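You operate a simulated robot arm through the tools that you are given. There is no shell and no other tool. Be economical: measure what you need, move in short steps, check, and stop when the job is done.

You run a simulated robot arm. Do the job below in one go: nothing can be reset, and whatever is moved stays where it is left.

TASK
Fetch the fill plaster bag and stand it on the grey cover.
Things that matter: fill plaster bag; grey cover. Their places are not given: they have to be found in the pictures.

Only the result counts: the job must be done as asked and must still hold three seconds after the hand-in. Knocking over, shifting, dropping, spilling or breaking anything else fails it. A push-on lid holds only when it is set on centred and level and pressed home; a screw cap is set on level and turned clockwise until tight.

THE ROBOT
A 7-joint arm with a two-finger parallel gripper, fixed in place. Base frame: the origin is at the foot of the arm, x ahead of it, y to its left, z up; the work surface is at about z = 0. Units: m, rad, N and s.
With the tool pointing down near the work surface it reaches from about 0.22 to 0.58 m from the base axis. Its first joint turns from -1.152 to 1.152 rad. Payload 2.5 kg.
Tool frame: the origin (TCP) lies between the finger pads and is the grasp point; the fingertips stand 0.023 m ahead of it; z points along the fingers, y is the line along which they close. Largest opening 0.094 m; finger width 0.038, thickness 0.01; the body of the gripper, 0.054 by 0.096 m, starts 0.039 m behind the TCP.
Orientation is told as [roll, pitch, yaw] about the base's x, y, z axes, in that order, counted from this pose: with the fingers straight down and closing along the base's y, the tool's x points along the base's -x, its y along +y and its z along -z.

THE INTERFACE
- The arm moves only by the tool drive_tool. Its argument "commands" is a list of rows, each a list of 7 numbers: the shift along the base's x, y, z in units of 50 mm (1.0 is 50 mm), then the turn, a rotation vector about the base's x, y, z in units of 4 degrees (1.0 is 4 degrees), then the opening, from 0 (shut) to 1 (fully open). In form: [[dx, dy, dz, wx, wy, wz, fingers], ...]. A call has 1 to 20 rows; each row shifts and turns the commanded pose from where the row before left it. A call with a number of a shift or a turn outside -1 to 1 is refused whole. A row lasts 0.2 s, in which the tool goes at most 0.05 m and 0.15 rad; a call with a longer step from one row to the next is refused whole, and so is a gripper value outside its range. A pose out of reach is approached as far as the arm can. The call stops where the force on the tool passes 40 N (or 10 N more than at its start, if that is more) or the arm is blocked; 0.2 s more then pass. Each finger travels about 0.108 m/s and halts on what it meets, pressing with about 45 N; the grip force reading is that of the motor and also rises with nothing between the fingers. The clock runs only during rows and for 0.2 s after the last one: add rows that do not move to give the fingers time. The reply holds the time, the measured pose of the TCP, the force on the tool along the base axes, the opening and the grip force, in the units named above and with some noise, and new pictures: "views" is both (left out), scene, wrist or none.
- Cameras (640 x 400 px; columns grow to the right, rows downward): "scene" is fixed at [0.102, -0.398, 0.541]; the picture's right is [0.93, -0.37, 0.00], its down [-0.22, -0.56, -0.79] and it looks along [0.29, 0.74, -0.61] (base axes); focal length 353 px, centre (320, 200). "wrist" rides on the gripper at [-0.039, 0, -0.044] in the tool frame; the picture's right is [0.00, -1.00, 0.00], its down [0.97, 0.00, -0.24] and it looks along [0.24, 0.00, 0.97] (tool axes); focal length 218 px, centre (320, 200).
- measure_at(camera, pixels): for up to 12 pixels [column, row] of the newest picture of that camera ("zoom" is the newest enlarged one), the place [x, y, z] in the base frame of the surface seen there, good to about 0.003 m. The clock stands still meanwhile.
- enlarge(camera, box): a new picture of the part [left, top, right, bottom] of that camera's present view, enlarged. The clock stands still meanwhile.
- close_job(): hands the job in; it is judged then, once.

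Go step by step. Measure first, check grasps and placings, and put right what went wrong. The budget is 60 turns and 120 pictures, counting those below and the enlarged ones. Unless the task says otherwise, let go and move clear before handing in, and close with one line.

The tools are called after "Request:" as name(argument=value, ...) on one line, values as JSON. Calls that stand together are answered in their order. drive_tool: Moves the arm, as the interface text tells. Its arguments: {"type":"object","properties":{"commands":{"type":"array"},"views":{"type":"string","enum":["both","scene","wrist","none"]}},"required":["commands"]} The other tools are called the same way: measure_at (camera, pixels) gives the place of the surface under pixels of a picture; enlarge (camera, box) takes an enlarged picture of a part of a camera's view; close_job () hands the job in.

At the start:

```text
clock: 0.0
tcp_pos: [0.3586, 0.1715, 0.2447]
tool_rot: [0.0, 0.001, 0.001]
wrist_force: [1.5, 0.6, 1.7]
width: 0.0939
finger_force: 0.0
```

scene: 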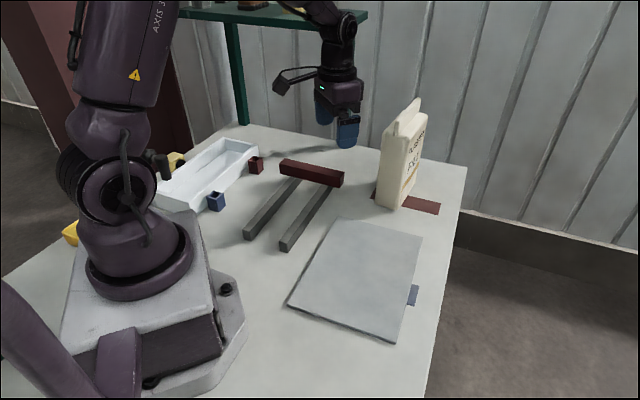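
wrist: 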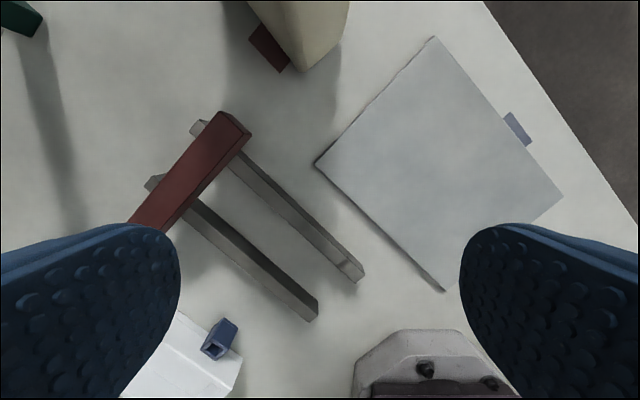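

The bag stands at about scene (400,155) and the grey cover is at about (360,275). I'll enlarge the bag and measure both.

Request:
enlarge(camera="scene", box=[340, 80, 480, 230])

Request:
measure_at(camera="scene", pixels=[[336, 219], [421, 238], [395, 338], [292, 304], [360, 275], [376, 203], [392, 209], [416, 185], [415, 98], [396, 136], [382, 132], [424, 115]])

Request:
enlarge(camera="scene", box=[270, 200, 450, 350])

```text
2.67 times, centred on (410, 155) of scene
```

zoom: 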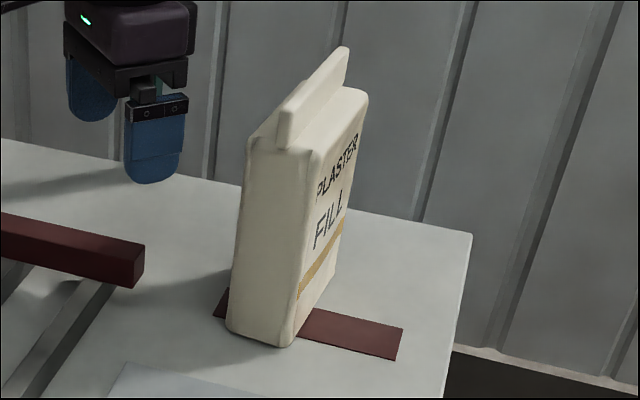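

```text
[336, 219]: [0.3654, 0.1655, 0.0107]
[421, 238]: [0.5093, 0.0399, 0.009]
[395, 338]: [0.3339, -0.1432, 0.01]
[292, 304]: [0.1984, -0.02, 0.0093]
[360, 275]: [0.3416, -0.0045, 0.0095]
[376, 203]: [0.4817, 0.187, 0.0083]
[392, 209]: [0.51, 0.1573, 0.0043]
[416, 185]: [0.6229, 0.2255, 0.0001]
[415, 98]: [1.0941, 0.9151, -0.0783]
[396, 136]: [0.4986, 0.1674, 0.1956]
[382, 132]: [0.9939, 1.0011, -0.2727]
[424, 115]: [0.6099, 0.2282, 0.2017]
```

```text
2.67 times, centred on (360, 275) of scene
```

zoom: 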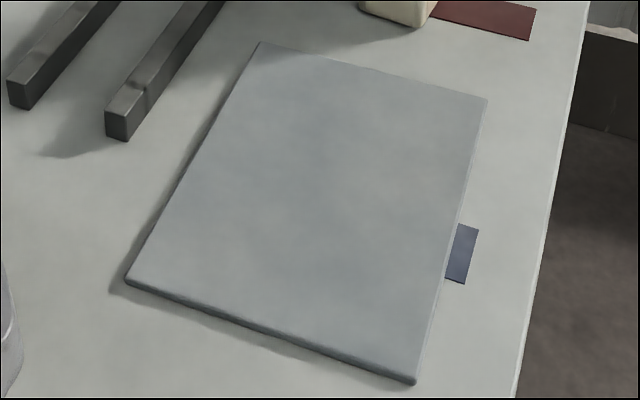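

The cover is a plate with its top at z≈0.0095, centred near (0.352,0.01). The bag is thin, with a fin on top. I need a more precise bag geometry from the enlarged view.

Request:
enlarge(camera="scene", box=[340, 80, 480, 230])

Request:
measure_at(camera="zoom", pixels=[[287, 105], [284, 140], [294, 115], [343, 55], [346, 75], [252, 142], [302, 152], [362, 98], [235, 325], [288, 342], [335, 270], [305, 145]])

Request:
measure_at(camera="scene", pixels=[[340, 185], [282, 160], [215, 205], [255, 160], [245, 235], [285, 248], [415, 295]])

```text
2.67 times, centred on (410, 155) of scene
```

zoom: 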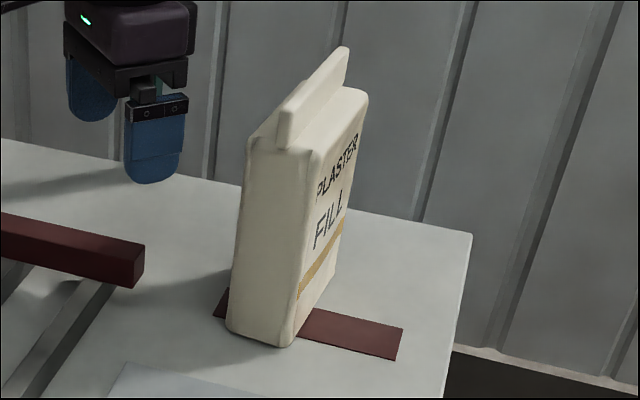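

```text
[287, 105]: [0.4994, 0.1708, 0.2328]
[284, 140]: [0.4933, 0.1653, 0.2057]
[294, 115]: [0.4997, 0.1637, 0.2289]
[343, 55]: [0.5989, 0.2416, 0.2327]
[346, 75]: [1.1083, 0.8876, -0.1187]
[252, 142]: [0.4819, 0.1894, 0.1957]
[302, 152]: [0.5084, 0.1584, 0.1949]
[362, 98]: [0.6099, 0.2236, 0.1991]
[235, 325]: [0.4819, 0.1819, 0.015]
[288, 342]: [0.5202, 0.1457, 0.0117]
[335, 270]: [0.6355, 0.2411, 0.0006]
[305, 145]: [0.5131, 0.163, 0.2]
```

```text
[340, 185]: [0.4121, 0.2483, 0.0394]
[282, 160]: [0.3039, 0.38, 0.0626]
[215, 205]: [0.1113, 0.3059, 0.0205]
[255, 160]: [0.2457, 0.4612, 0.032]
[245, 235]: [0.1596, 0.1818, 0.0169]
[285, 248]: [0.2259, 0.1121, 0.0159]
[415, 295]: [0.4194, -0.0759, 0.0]
```

The fin runs from (0.497,0.167) to (0.600,0.238), about 35° from x, at z 0.20–0.233. The plan is to raise, yaw +35° and move above the fin.

Request:
drive_tool(commands=[[0, 0, 0.5, 0, 0, 0.875, 1], [0, 0, 0.5, 0, 0, 0.875, 1], [0.4, 0.05, 0, 0, 0, 0.875, 1], [0.4, 0.05, 0, 0, 0, 0.875, 1], [0.4, 0.05, 0, 0, 0, 0.875, 1], [0.4, 0.05, 0, 0, 0, 0.875, 1], [0.4, 0.05, 0, 0, 0, 0.875, 1], [0.4, 0.05, 0, 0, 0, 0.875, 1], [0.4, 0.05, 0, 0, 0, 0.875, 1], [0.4, 0.05, 0, 0, 0, 0.875, 1], [0.3, 0.1, 0, 0, 0, 0, 1], [0, 0, 0, 0, 0, 0, 1]])

```text
clock: 2.6
tcp_pos: [0.5339, 0.1961, 0.2945]
tool_rot: [-0.001, -0.001, 0.613]
wrist_force: [-0.9, -0.6, 0.5]
width: 0.0937
finger_force: 0.0
```

scene: 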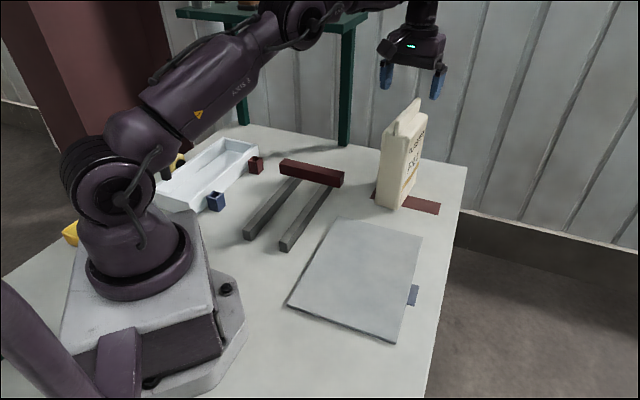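
wrist: 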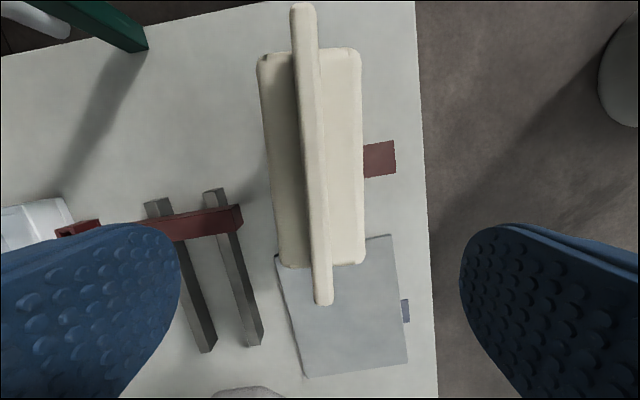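

The fin appears in the wrist view from (302,5) to (324,302), about 4° off from vertical. I'll measure its ends.

Request:
measure_at(camera="wrist", pixels=[[302, 10], [323, 298], [313, 150], [305, 150], [320, 150], [270, 70], [348, 60], [350, 255], [285, 255], [345, 150]])

```text
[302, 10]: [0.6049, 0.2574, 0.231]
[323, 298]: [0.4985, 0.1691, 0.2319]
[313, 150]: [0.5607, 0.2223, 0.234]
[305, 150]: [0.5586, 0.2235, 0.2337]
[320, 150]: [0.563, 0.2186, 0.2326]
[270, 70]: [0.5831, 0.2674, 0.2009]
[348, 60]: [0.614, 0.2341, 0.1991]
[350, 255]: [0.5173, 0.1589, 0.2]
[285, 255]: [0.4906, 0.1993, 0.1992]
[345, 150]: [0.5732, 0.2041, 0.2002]
```

The fin direction is 39.7° and its centre is at (0.552,0.213). I'll correct the yaw by +4.4°, centre over it, then descend to z 0.227.

Request:
drive_tool(commands=[[0.17, 0.15, 0, 0, 0, 0.55, 1], [0.17, 0.15, 0, 0, 0, 0.55, 1], [0, 0, -0.3, 0, 0, 0, 1], [0, 0, -0.3, 0, 0, 0, 1], [0, 0, 0, 0, 0, 0, 1]])

```text
clock: 3.8
tcp_pos: [0.5327, 0.2043, 0.2618]
tool_rot: [0.001, -0.001, 0.687]
wrist_force: [0.3, 0.9, 0.1]
width: 0.0937
finger_force: 0.1
out of reach, approached as far as the arm can: row 2
```

scene: 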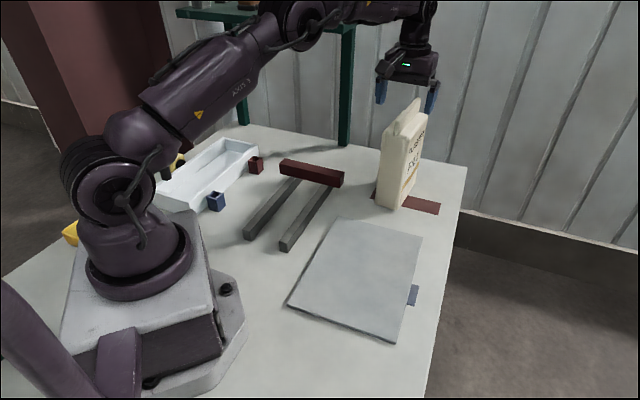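
wrist: 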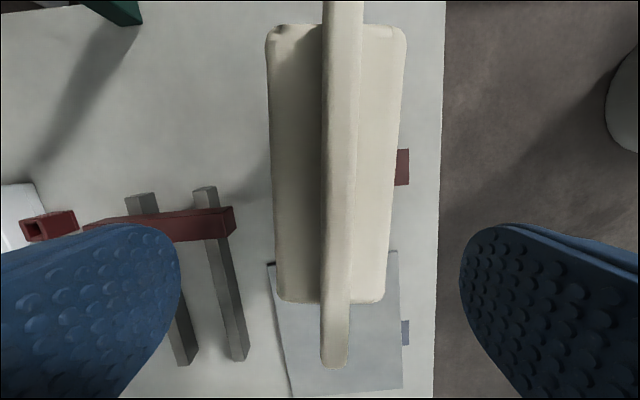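

The arm is at its reach limit here at 0.57 m. I'll descend a little first, then try to go further along the fin, since the reach may be larger lower down.

Request:
drive_tool(commands=[[0, -0.08, -0.3, 0, 0, 0, 1], [0, 0, -0.4, 0, 0, 0, 1], [0.15, 0.06, 0, 0, 0, 0, 1], [0.15, 0.13, 0, 0, 0, 0, 1], [0, 0, 0, 0, 0, 0, 1]])

Request:
measure_at(camera="wrist", pixels=[[333, 360], [338, 200], [335, 120]])

```text
clock: 5.0
tcp_pos: [0.5468, 0.2112, 0.2255]
tool_rot: [-0.001, -0.001, 0.689]
wrist_force: [0.0, -0.2, 0.0]
width: 0.0941
finger_force: 0.1
```

scene: 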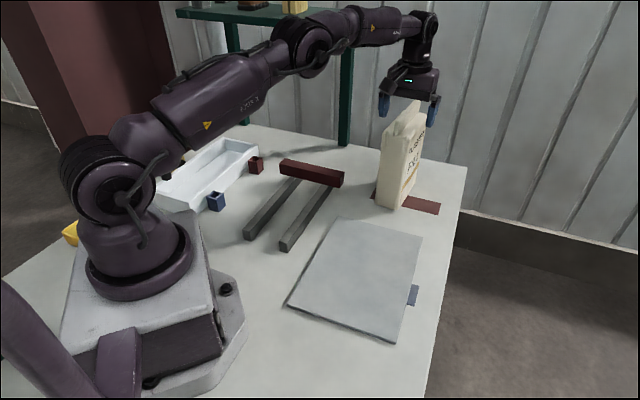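
wrist: 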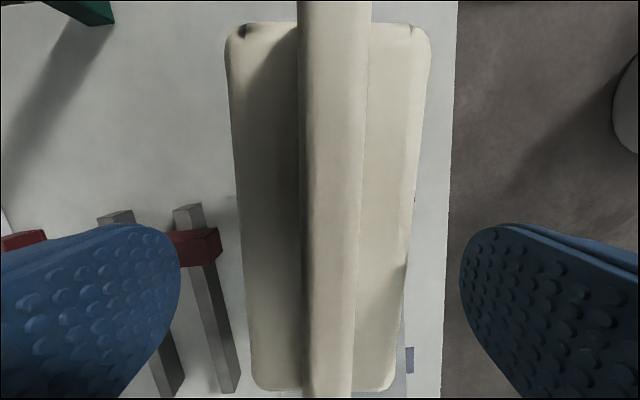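

```text
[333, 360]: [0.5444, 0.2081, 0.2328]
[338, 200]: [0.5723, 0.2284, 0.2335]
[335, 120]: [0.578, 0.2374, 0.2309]
```

Now it's nearly centred over the fin (pixel ~(329,395), about 1.5 mm to the right). I'll nudge and close.

Request:
drive_tool(commands=[[0.02, -0.025, 0, 0, 0, 0, 1], [0, 0, 0, 0, 0, 0, 0], [0, 0, 0, 0, 0, 0, 0], [0, 0, 0, 0, 0, 0, 0], [0, 0, 0, 0, 0, 0, 0]])

```text
clock: 6.2
tcp_pos: [0.5482, 0.2108, 0.2236]
tool_rot: [0.0, 0.0, 0.687]
wrist_force: [0.2, 0.4, 0.7]
width: 0.0002
finger_force: 42.5
```

scene: 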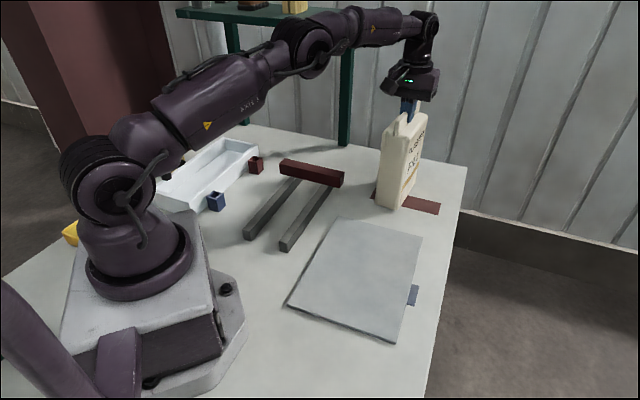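
wrist: 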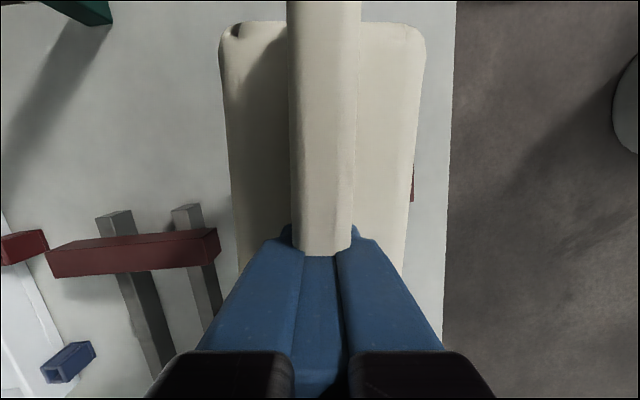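

Width reads 0.0002: the fingers closed fully with the fin holding nothing, so it's only soft film. I'll open and go lower to grip the bag's body (~0.045 thick) below its shoulder.

Request:
drive_tool(commands=[[0, 0, 0, 0, 0, 0, 1], [0, 0, 0, 0, 0, 0, 1], [0, 0, 0, 0, 0, 0, 1], [0, 0, 0, 0, 0, 0, 1]])

Request:
measure_at(camera="wrist", pixels=[[240, 200], [410, 200], [245, 330], [400, 330], [325, 300]])

```text
clock: 7.2
tcp_pos: [0.549, 0.2101, 0.2258]
tool_rot: [0.001, 0.0, 0.687]
wrist_force: [-0.2, 0.7, -0.6]
width: 0.0941
finger_force: 0.1
```

scene: 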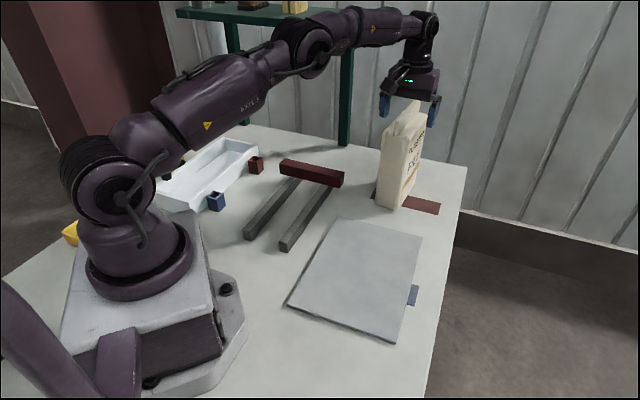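
wrist: 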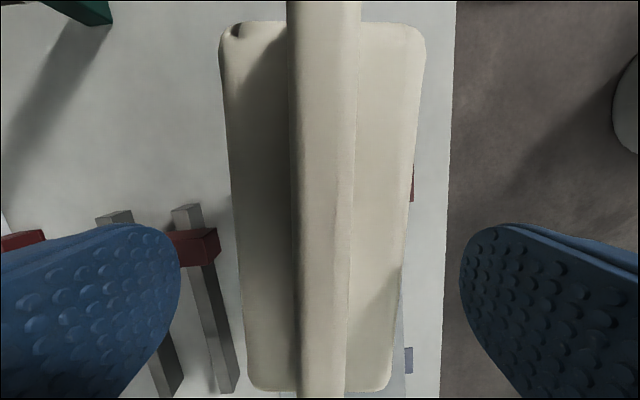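

```text
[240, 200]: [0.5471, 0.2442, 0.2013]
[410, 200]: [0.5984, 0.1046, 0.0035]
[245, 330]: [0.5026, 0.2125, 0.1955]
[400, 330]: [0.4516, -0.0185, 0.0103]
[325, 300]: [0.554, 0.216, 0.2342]
```

The bag is unmoved and the body lies centred between the fingers (columns 240–405). I'll descend 38 mm gently.

Request:
drive_tool(commands=[[0, 0, -0.2, 0, 0, 0, 1], [0, 0, -0.2, 0, 0, 0, 1], [0, 0, -0.2, 0, 0, 0, 1], [0, 0, -0.16, 0, 0, 0, 1], [0, 0, 0, 0, 0, 0, 1]])

```text
clock: 8.4
tcp_pos: [0.5484, 0.2099, 0.1852]
tool_rot: [-0.002, -0.001, 0.687]
wrist_force: [0.4, -0.2, -0.3]
width: 0.094
finger_force: 0.0
```

scene: 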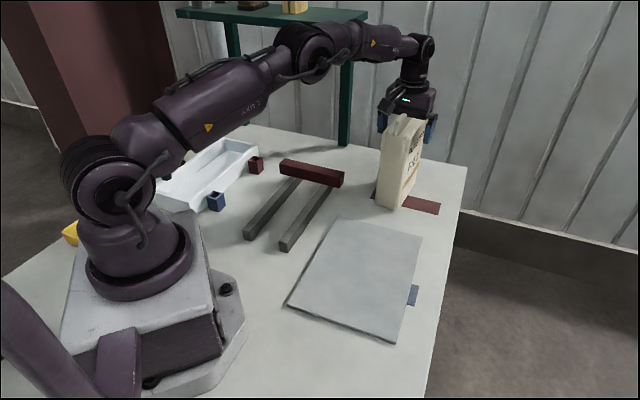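
wrist: 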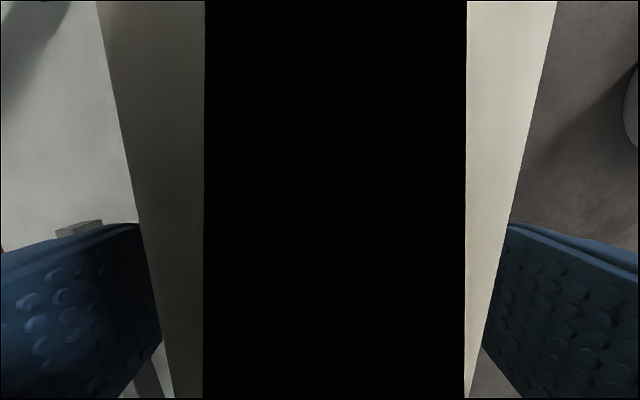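

No contact; the body straddles evenly. Closing now.

Request:
drive_tool(commands=[[0, 0, 0, 0, 0, 0, 0], [0, 0, 0, 0, 0, 0, 0], [0, 0, 0, 0, 0, 0, 0], [0, 0, 0, 0, 0, 0, 0]])

```text
clock: 9.4
tcp_pos: [0.548, 0.2088, 0.1861]
tool_rot: [-0.001, 0.001, 0.688]
wrist_force: [1.2, -0.1, 0.2]
width: 0.0648
finger_force: 45.0
```

scene: 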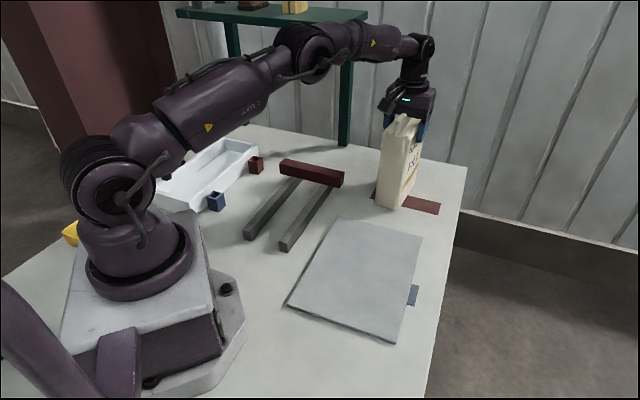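
wrist: 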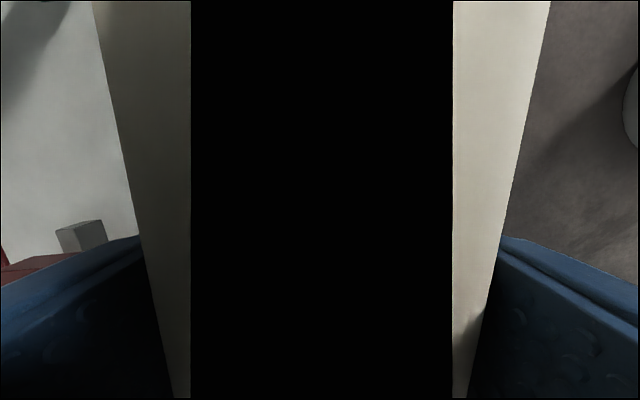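

It's gripped at width 0.065, so the bag body is held. Test lift of 15 mm.

Request:
drive_tool(commands=[[0, 0, 0.1, 0, 0, 0, 0], [0, 0, 0.1, 0, 0, 0, 0], [0, 0, 0.1, 0, 0, 0, 0], [0, 0, 0, 0, 0, 0, 0]])

Request:
enlarge(camera="scene", box=[340, 80, 480, 230])

```text
clock: 10.4
tcp_pos: [0.5477, 0.2095, 0.1997]
tool_rot: [-0.001, 0.0, 0.688]
wrist_force: [0.1, 0.3, -15.1]
width: 0.0649
finger_force: 45.4
```

scene: 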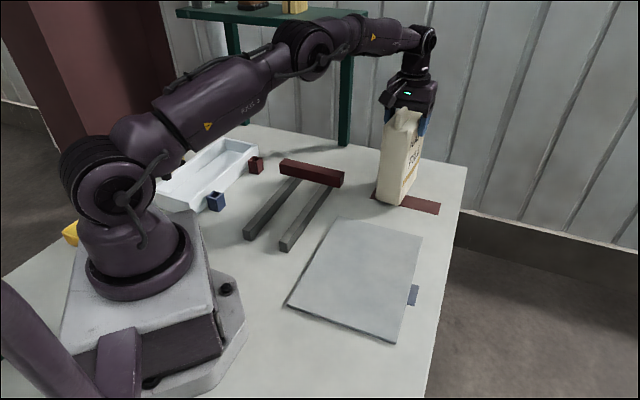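
wrist: 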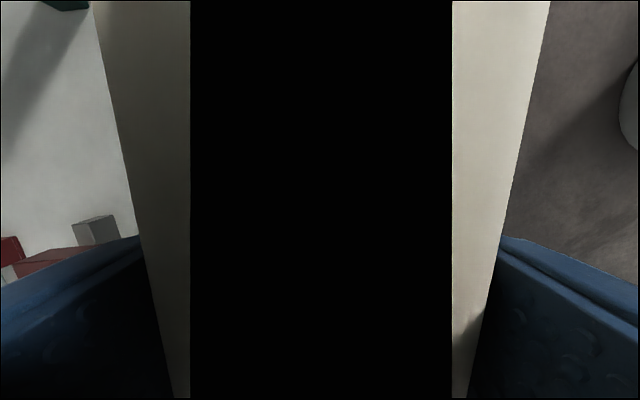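

```text
2.67 times, centred on (410, 155) of scene
```

zoom: 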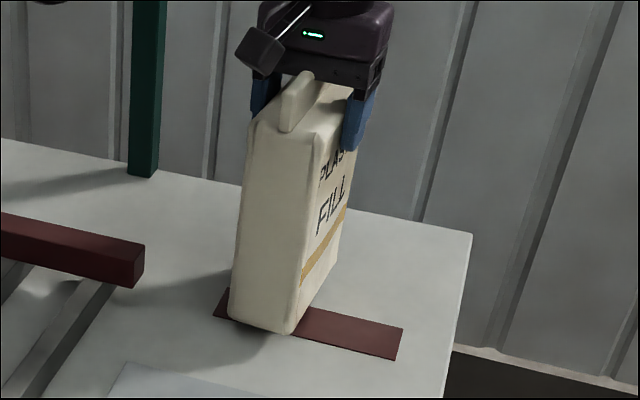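

It's lifted upright, weighing about 15 N, with a steady grip. I'll raise a little more and carry it slowly toward the cover centre (0.352,0.011).

Request:
drive_tool(commands=[[0, 0, 0.15, 0, 0, 0, 0], [-0.1, -0.1, 0.2, 0, 0, 0, 0], [-0.2, -0.2, 0.2, 0, 0, 0, 0], [-0.25, -0.25, 0.1, 0, 0, 0, 0], [-0.25, -0.25, 0, 0, 0, 0, 0], [-0.3, -0.3, 0, 0, 0, 0, 0], [-0.3, -0.3, 0, 0, 0, 0, 0], [-0.3, -0.3, 0, 0, 0, 0, 0], [-0.3, -0.3, 0, 0, 0, 0, 0], [-0.3, -0.3, 0, 0, 0, 0, 0], [-0.3, -0.3, 0, 0, 0, 0, 0], [-0.3, -0.3, 0, 0, 0, 0, 0], [-0.3, -0.3, 0, 0, 0, 0, 0], [-0.3, -0.3, 0, 0, 0, 0, 0], [-0.25, -0.28, 0, 0, 0, 0, 0], [-0.15, -0.2, 0, 0, 0, 0, 0], [-0.05, -0.1, 0, 0, 0, 0, 0], [0, 0, 0, 0, 0, 0, 0], [0, 0, 0, 0, 0, 0, 0]])

Request:
enlarge(camera="scene", box=[270, 90, 470, 340])

```text
clock: 14.4
tcp_pos: [0.3511, 0.0041, 0.2337]
tool_rot: [-0.001, -0.001, 0.688]
wrist_force: [0.1, -0.4, -13.9]
width: 0.0652
finger_force: 45.3
```

scene: 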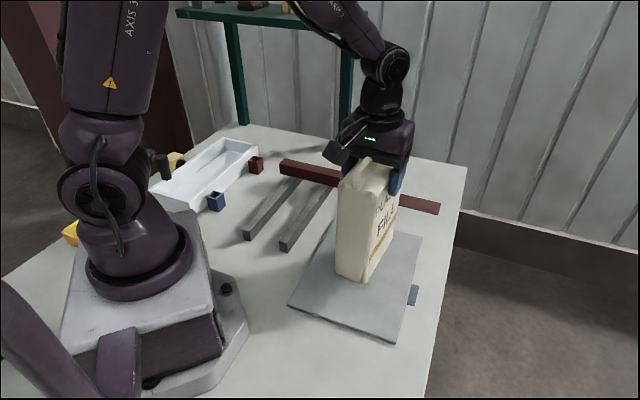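
wrist: 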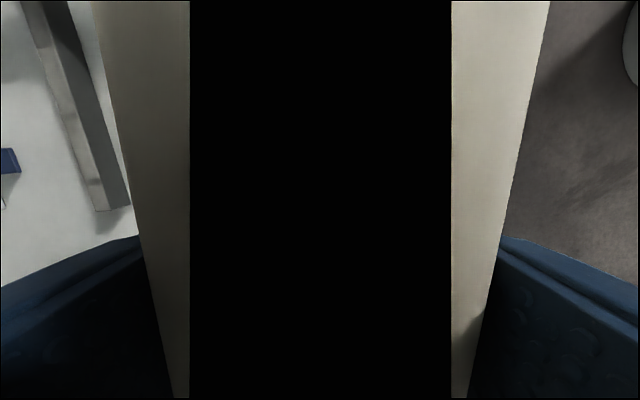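

```text
1.60 times, centred on (370, 215) of scene
```

zoom: 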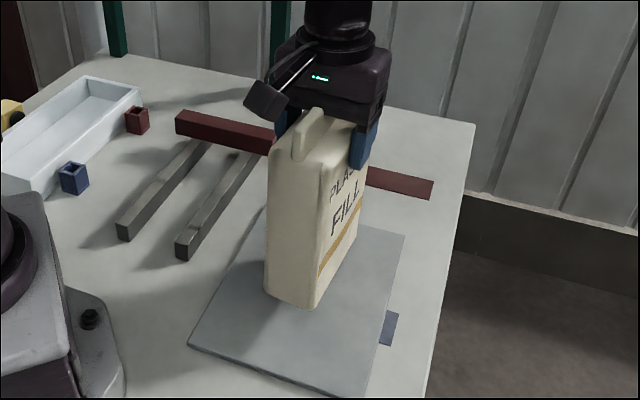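

The bag hangs upright over the middle of the cover. It should touch at TCP z≈0.195, so I'll lower it to just above that.

Request:
drive_tool(commands=[[0, 0.08, -0.2, 0, 0, 0, 0], [0, 0, -0.2, 0, 0, 0, 0], [0, 0, -0.15, 0, 0, 0, 0], [0, 0, -0.08, 0, 0, 0, 0], [0, 0, -0.05, 0, 0, 0, 0], [0, 0, 0, 0, 0, 0, 0]], views="scene")

Request:
drive_tool(commands=[[0, 0, -0.03, 0, 0, 0, 0], [0, 0, -0.03, 0, 0, 0, 0], [0, 0, 0, 0, 0, 0, 0]], views="none")

```text
clock: 15.8
tcp_pos: [0.3509, 0.0096, 0.1994]
tool_rot: [-0.001, 0.0, 0.688]
wrist_force: [0.6, -0.7, -15.8]
width: 0.0651
finger_force: 44.6
```

scene: 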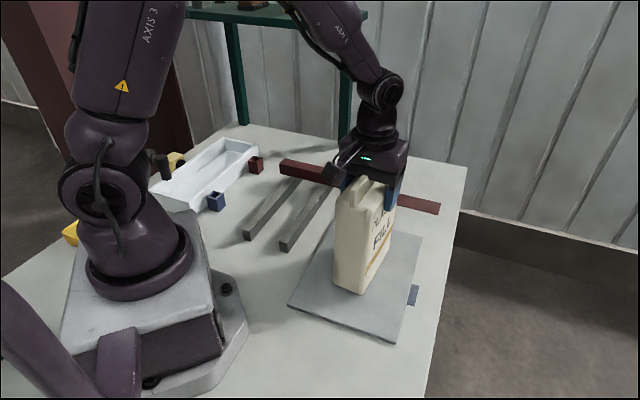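

```text
clock: 16.6
tcp_pos: [0.3507, 0.0084, 0.1975]
tool_rot: [0.0, 0.0, 0.687]
wrist_force: [-0.1, -0.5, -14.4]
width: 0.0651
finger_force: 44.9
```

Still carrying the full weight (-14.4 N) at z≈0.197. I'll continue in 1–1.5 mm steps.

Request:
drive_tool(commands=[[0, 0, -0.03, 0, 0, 0, 0], [0, 0, 0, 0, 0, 0, 0]], views="none")

Request:
drive_tool(commands=[[0, 0, -0.02, 0, 0, 0, 0], [0, 0, 0, 0, 0, 0, 0]], views="none")

```text
clock: 17.2
tcp_pos: [0.3507, 0.009, 0.1967]
tool_rot: [0.0, -0.001, 0.688]
wrist_force: [-0.7, -0.6, -14.9]
width: 0.0648
finger_force: 44.7
```

```text
clock: 17.8
tcp_pos: [0.351, 0.0092, 0.1949]
tool_rot: [0.001, -0.001, 0.688]
wrist_force: [-7.5, -1.4, 9.5]
width: 0.0651
finger_force: 44.9
```

Contact: the force went from -15 to +9.5 N, so the bag now stands on the cover. I'll check the picture before releasing.

Request:
enlarge(camera="scene", box=[270, 90, 470, 340])

```text
1.60 times, centred on (370, 215) of scene
```

zoom: 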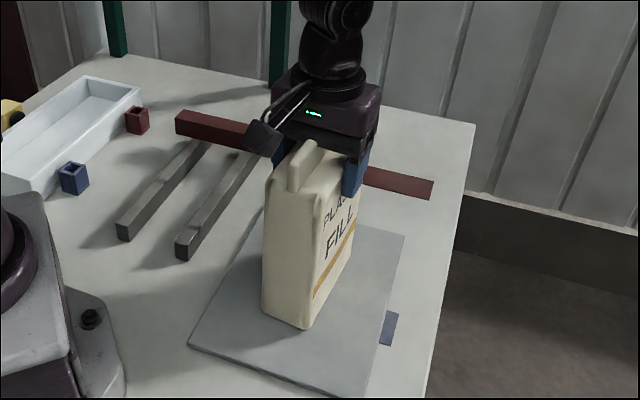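

It stands flat in the middle of the cover. I'll open the fingers.

Request:
drive_tool(commands=[[0, 0, 0.01, 0, 0, 0, 0.8], [0, 0, 0, 0, 0, 0, 1], [0, 0, 0, 0, 0, 0, 1], [0, 0, 0, 0, 0, 0, 1]])

```text
clock: 18.8
tcp_pos: [0.3511, 0.011, 0.1954]
tool_rot: [0.001, 0.001, 0.689]
wrist_force: [0.4, 0.6, 0.8]
width: 0.094
finger_force: 0.1
```

scene: 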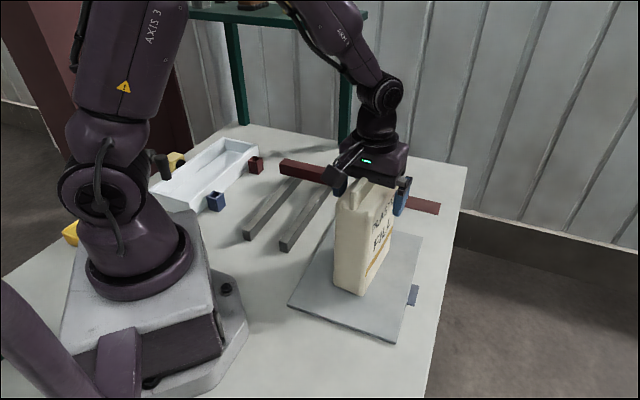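
wrist: 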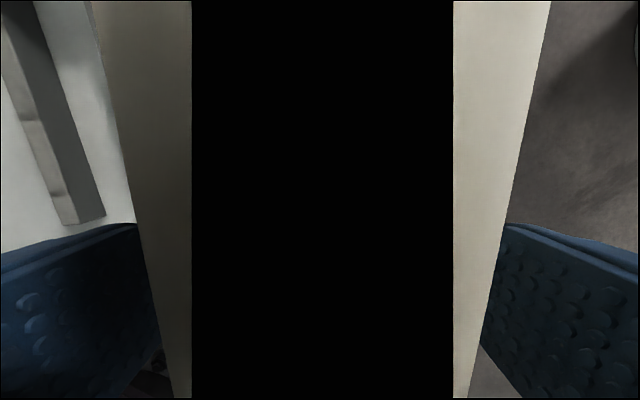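

The fingers are open and the force is zero. Now I'll retract straight up.

Request:
drive_tool(commands=[[0, 0, 0.15, 0, 0, 0, 1], [0, 0, 0.3, 0, 0, 0, 1], [0, 0, 0.4, 0, 0, 0, 1], [0, 0, 0.5, 0, 0, 0, 1], [0, 0, 0.5, 0, 0, 0, 1], [0, 0, 0.4, 0, 0, 0, 1], [0, 0, 0, 0, 0, 0, 1]])

Request:
enlarge(camera="scene", box=[270, 90, 470, 340])

Request:
measure_at(camera="scene", pixels=[[421, 238], [395, 338], [292, 304], [340, 185], [282, 160]])

```text
clock: 20.4
tcp_pos: [0.3496, 0.0091, 0.3077]
tool_rot: [0.0, 0.0, 0.686]
wrist_force: [0.4, 0.3, 0.0]
width: 0.094
finger_force: 0.0
```

scene: 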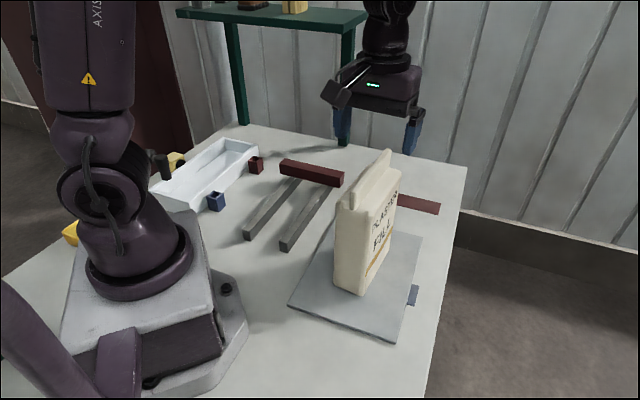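
wrist: 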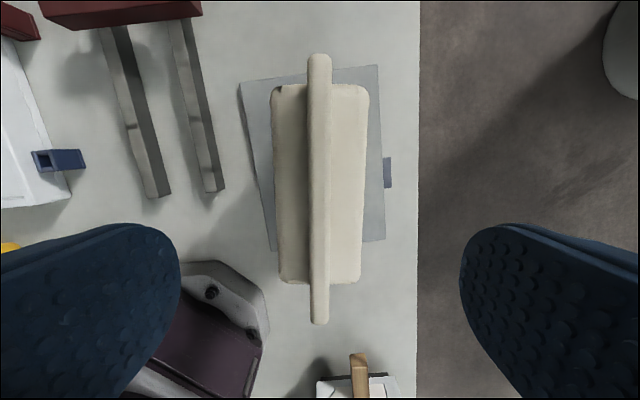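

```text
1.60 times, centred on (370, 215) of scene
```

zoom: 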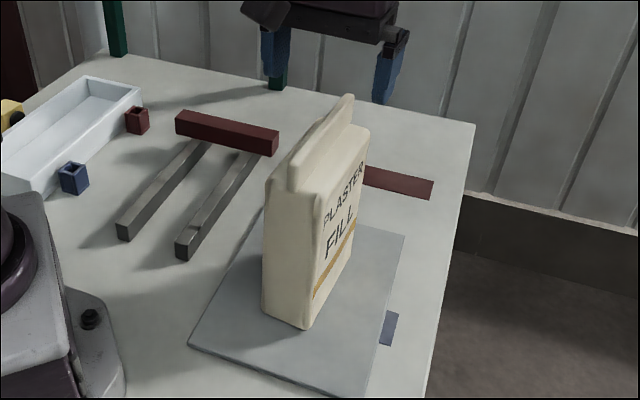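

```text
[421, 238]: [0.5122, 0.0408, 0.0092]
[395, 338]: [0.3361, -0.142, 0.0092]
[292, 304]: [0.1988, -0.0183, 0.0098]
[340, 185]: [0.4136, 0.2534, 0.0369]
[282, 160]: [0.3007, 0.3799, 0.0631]
```

The bag stands upright on the cover, the cover corners and other things are unmoved, and the gripper is clear. Handing in.

Request:
close_job()

```text
The job is handed in.
```

The fill plaster bag is standing upright near the middle of the grey cover. The gripper is clear, and the last pictures show nothing else moved.
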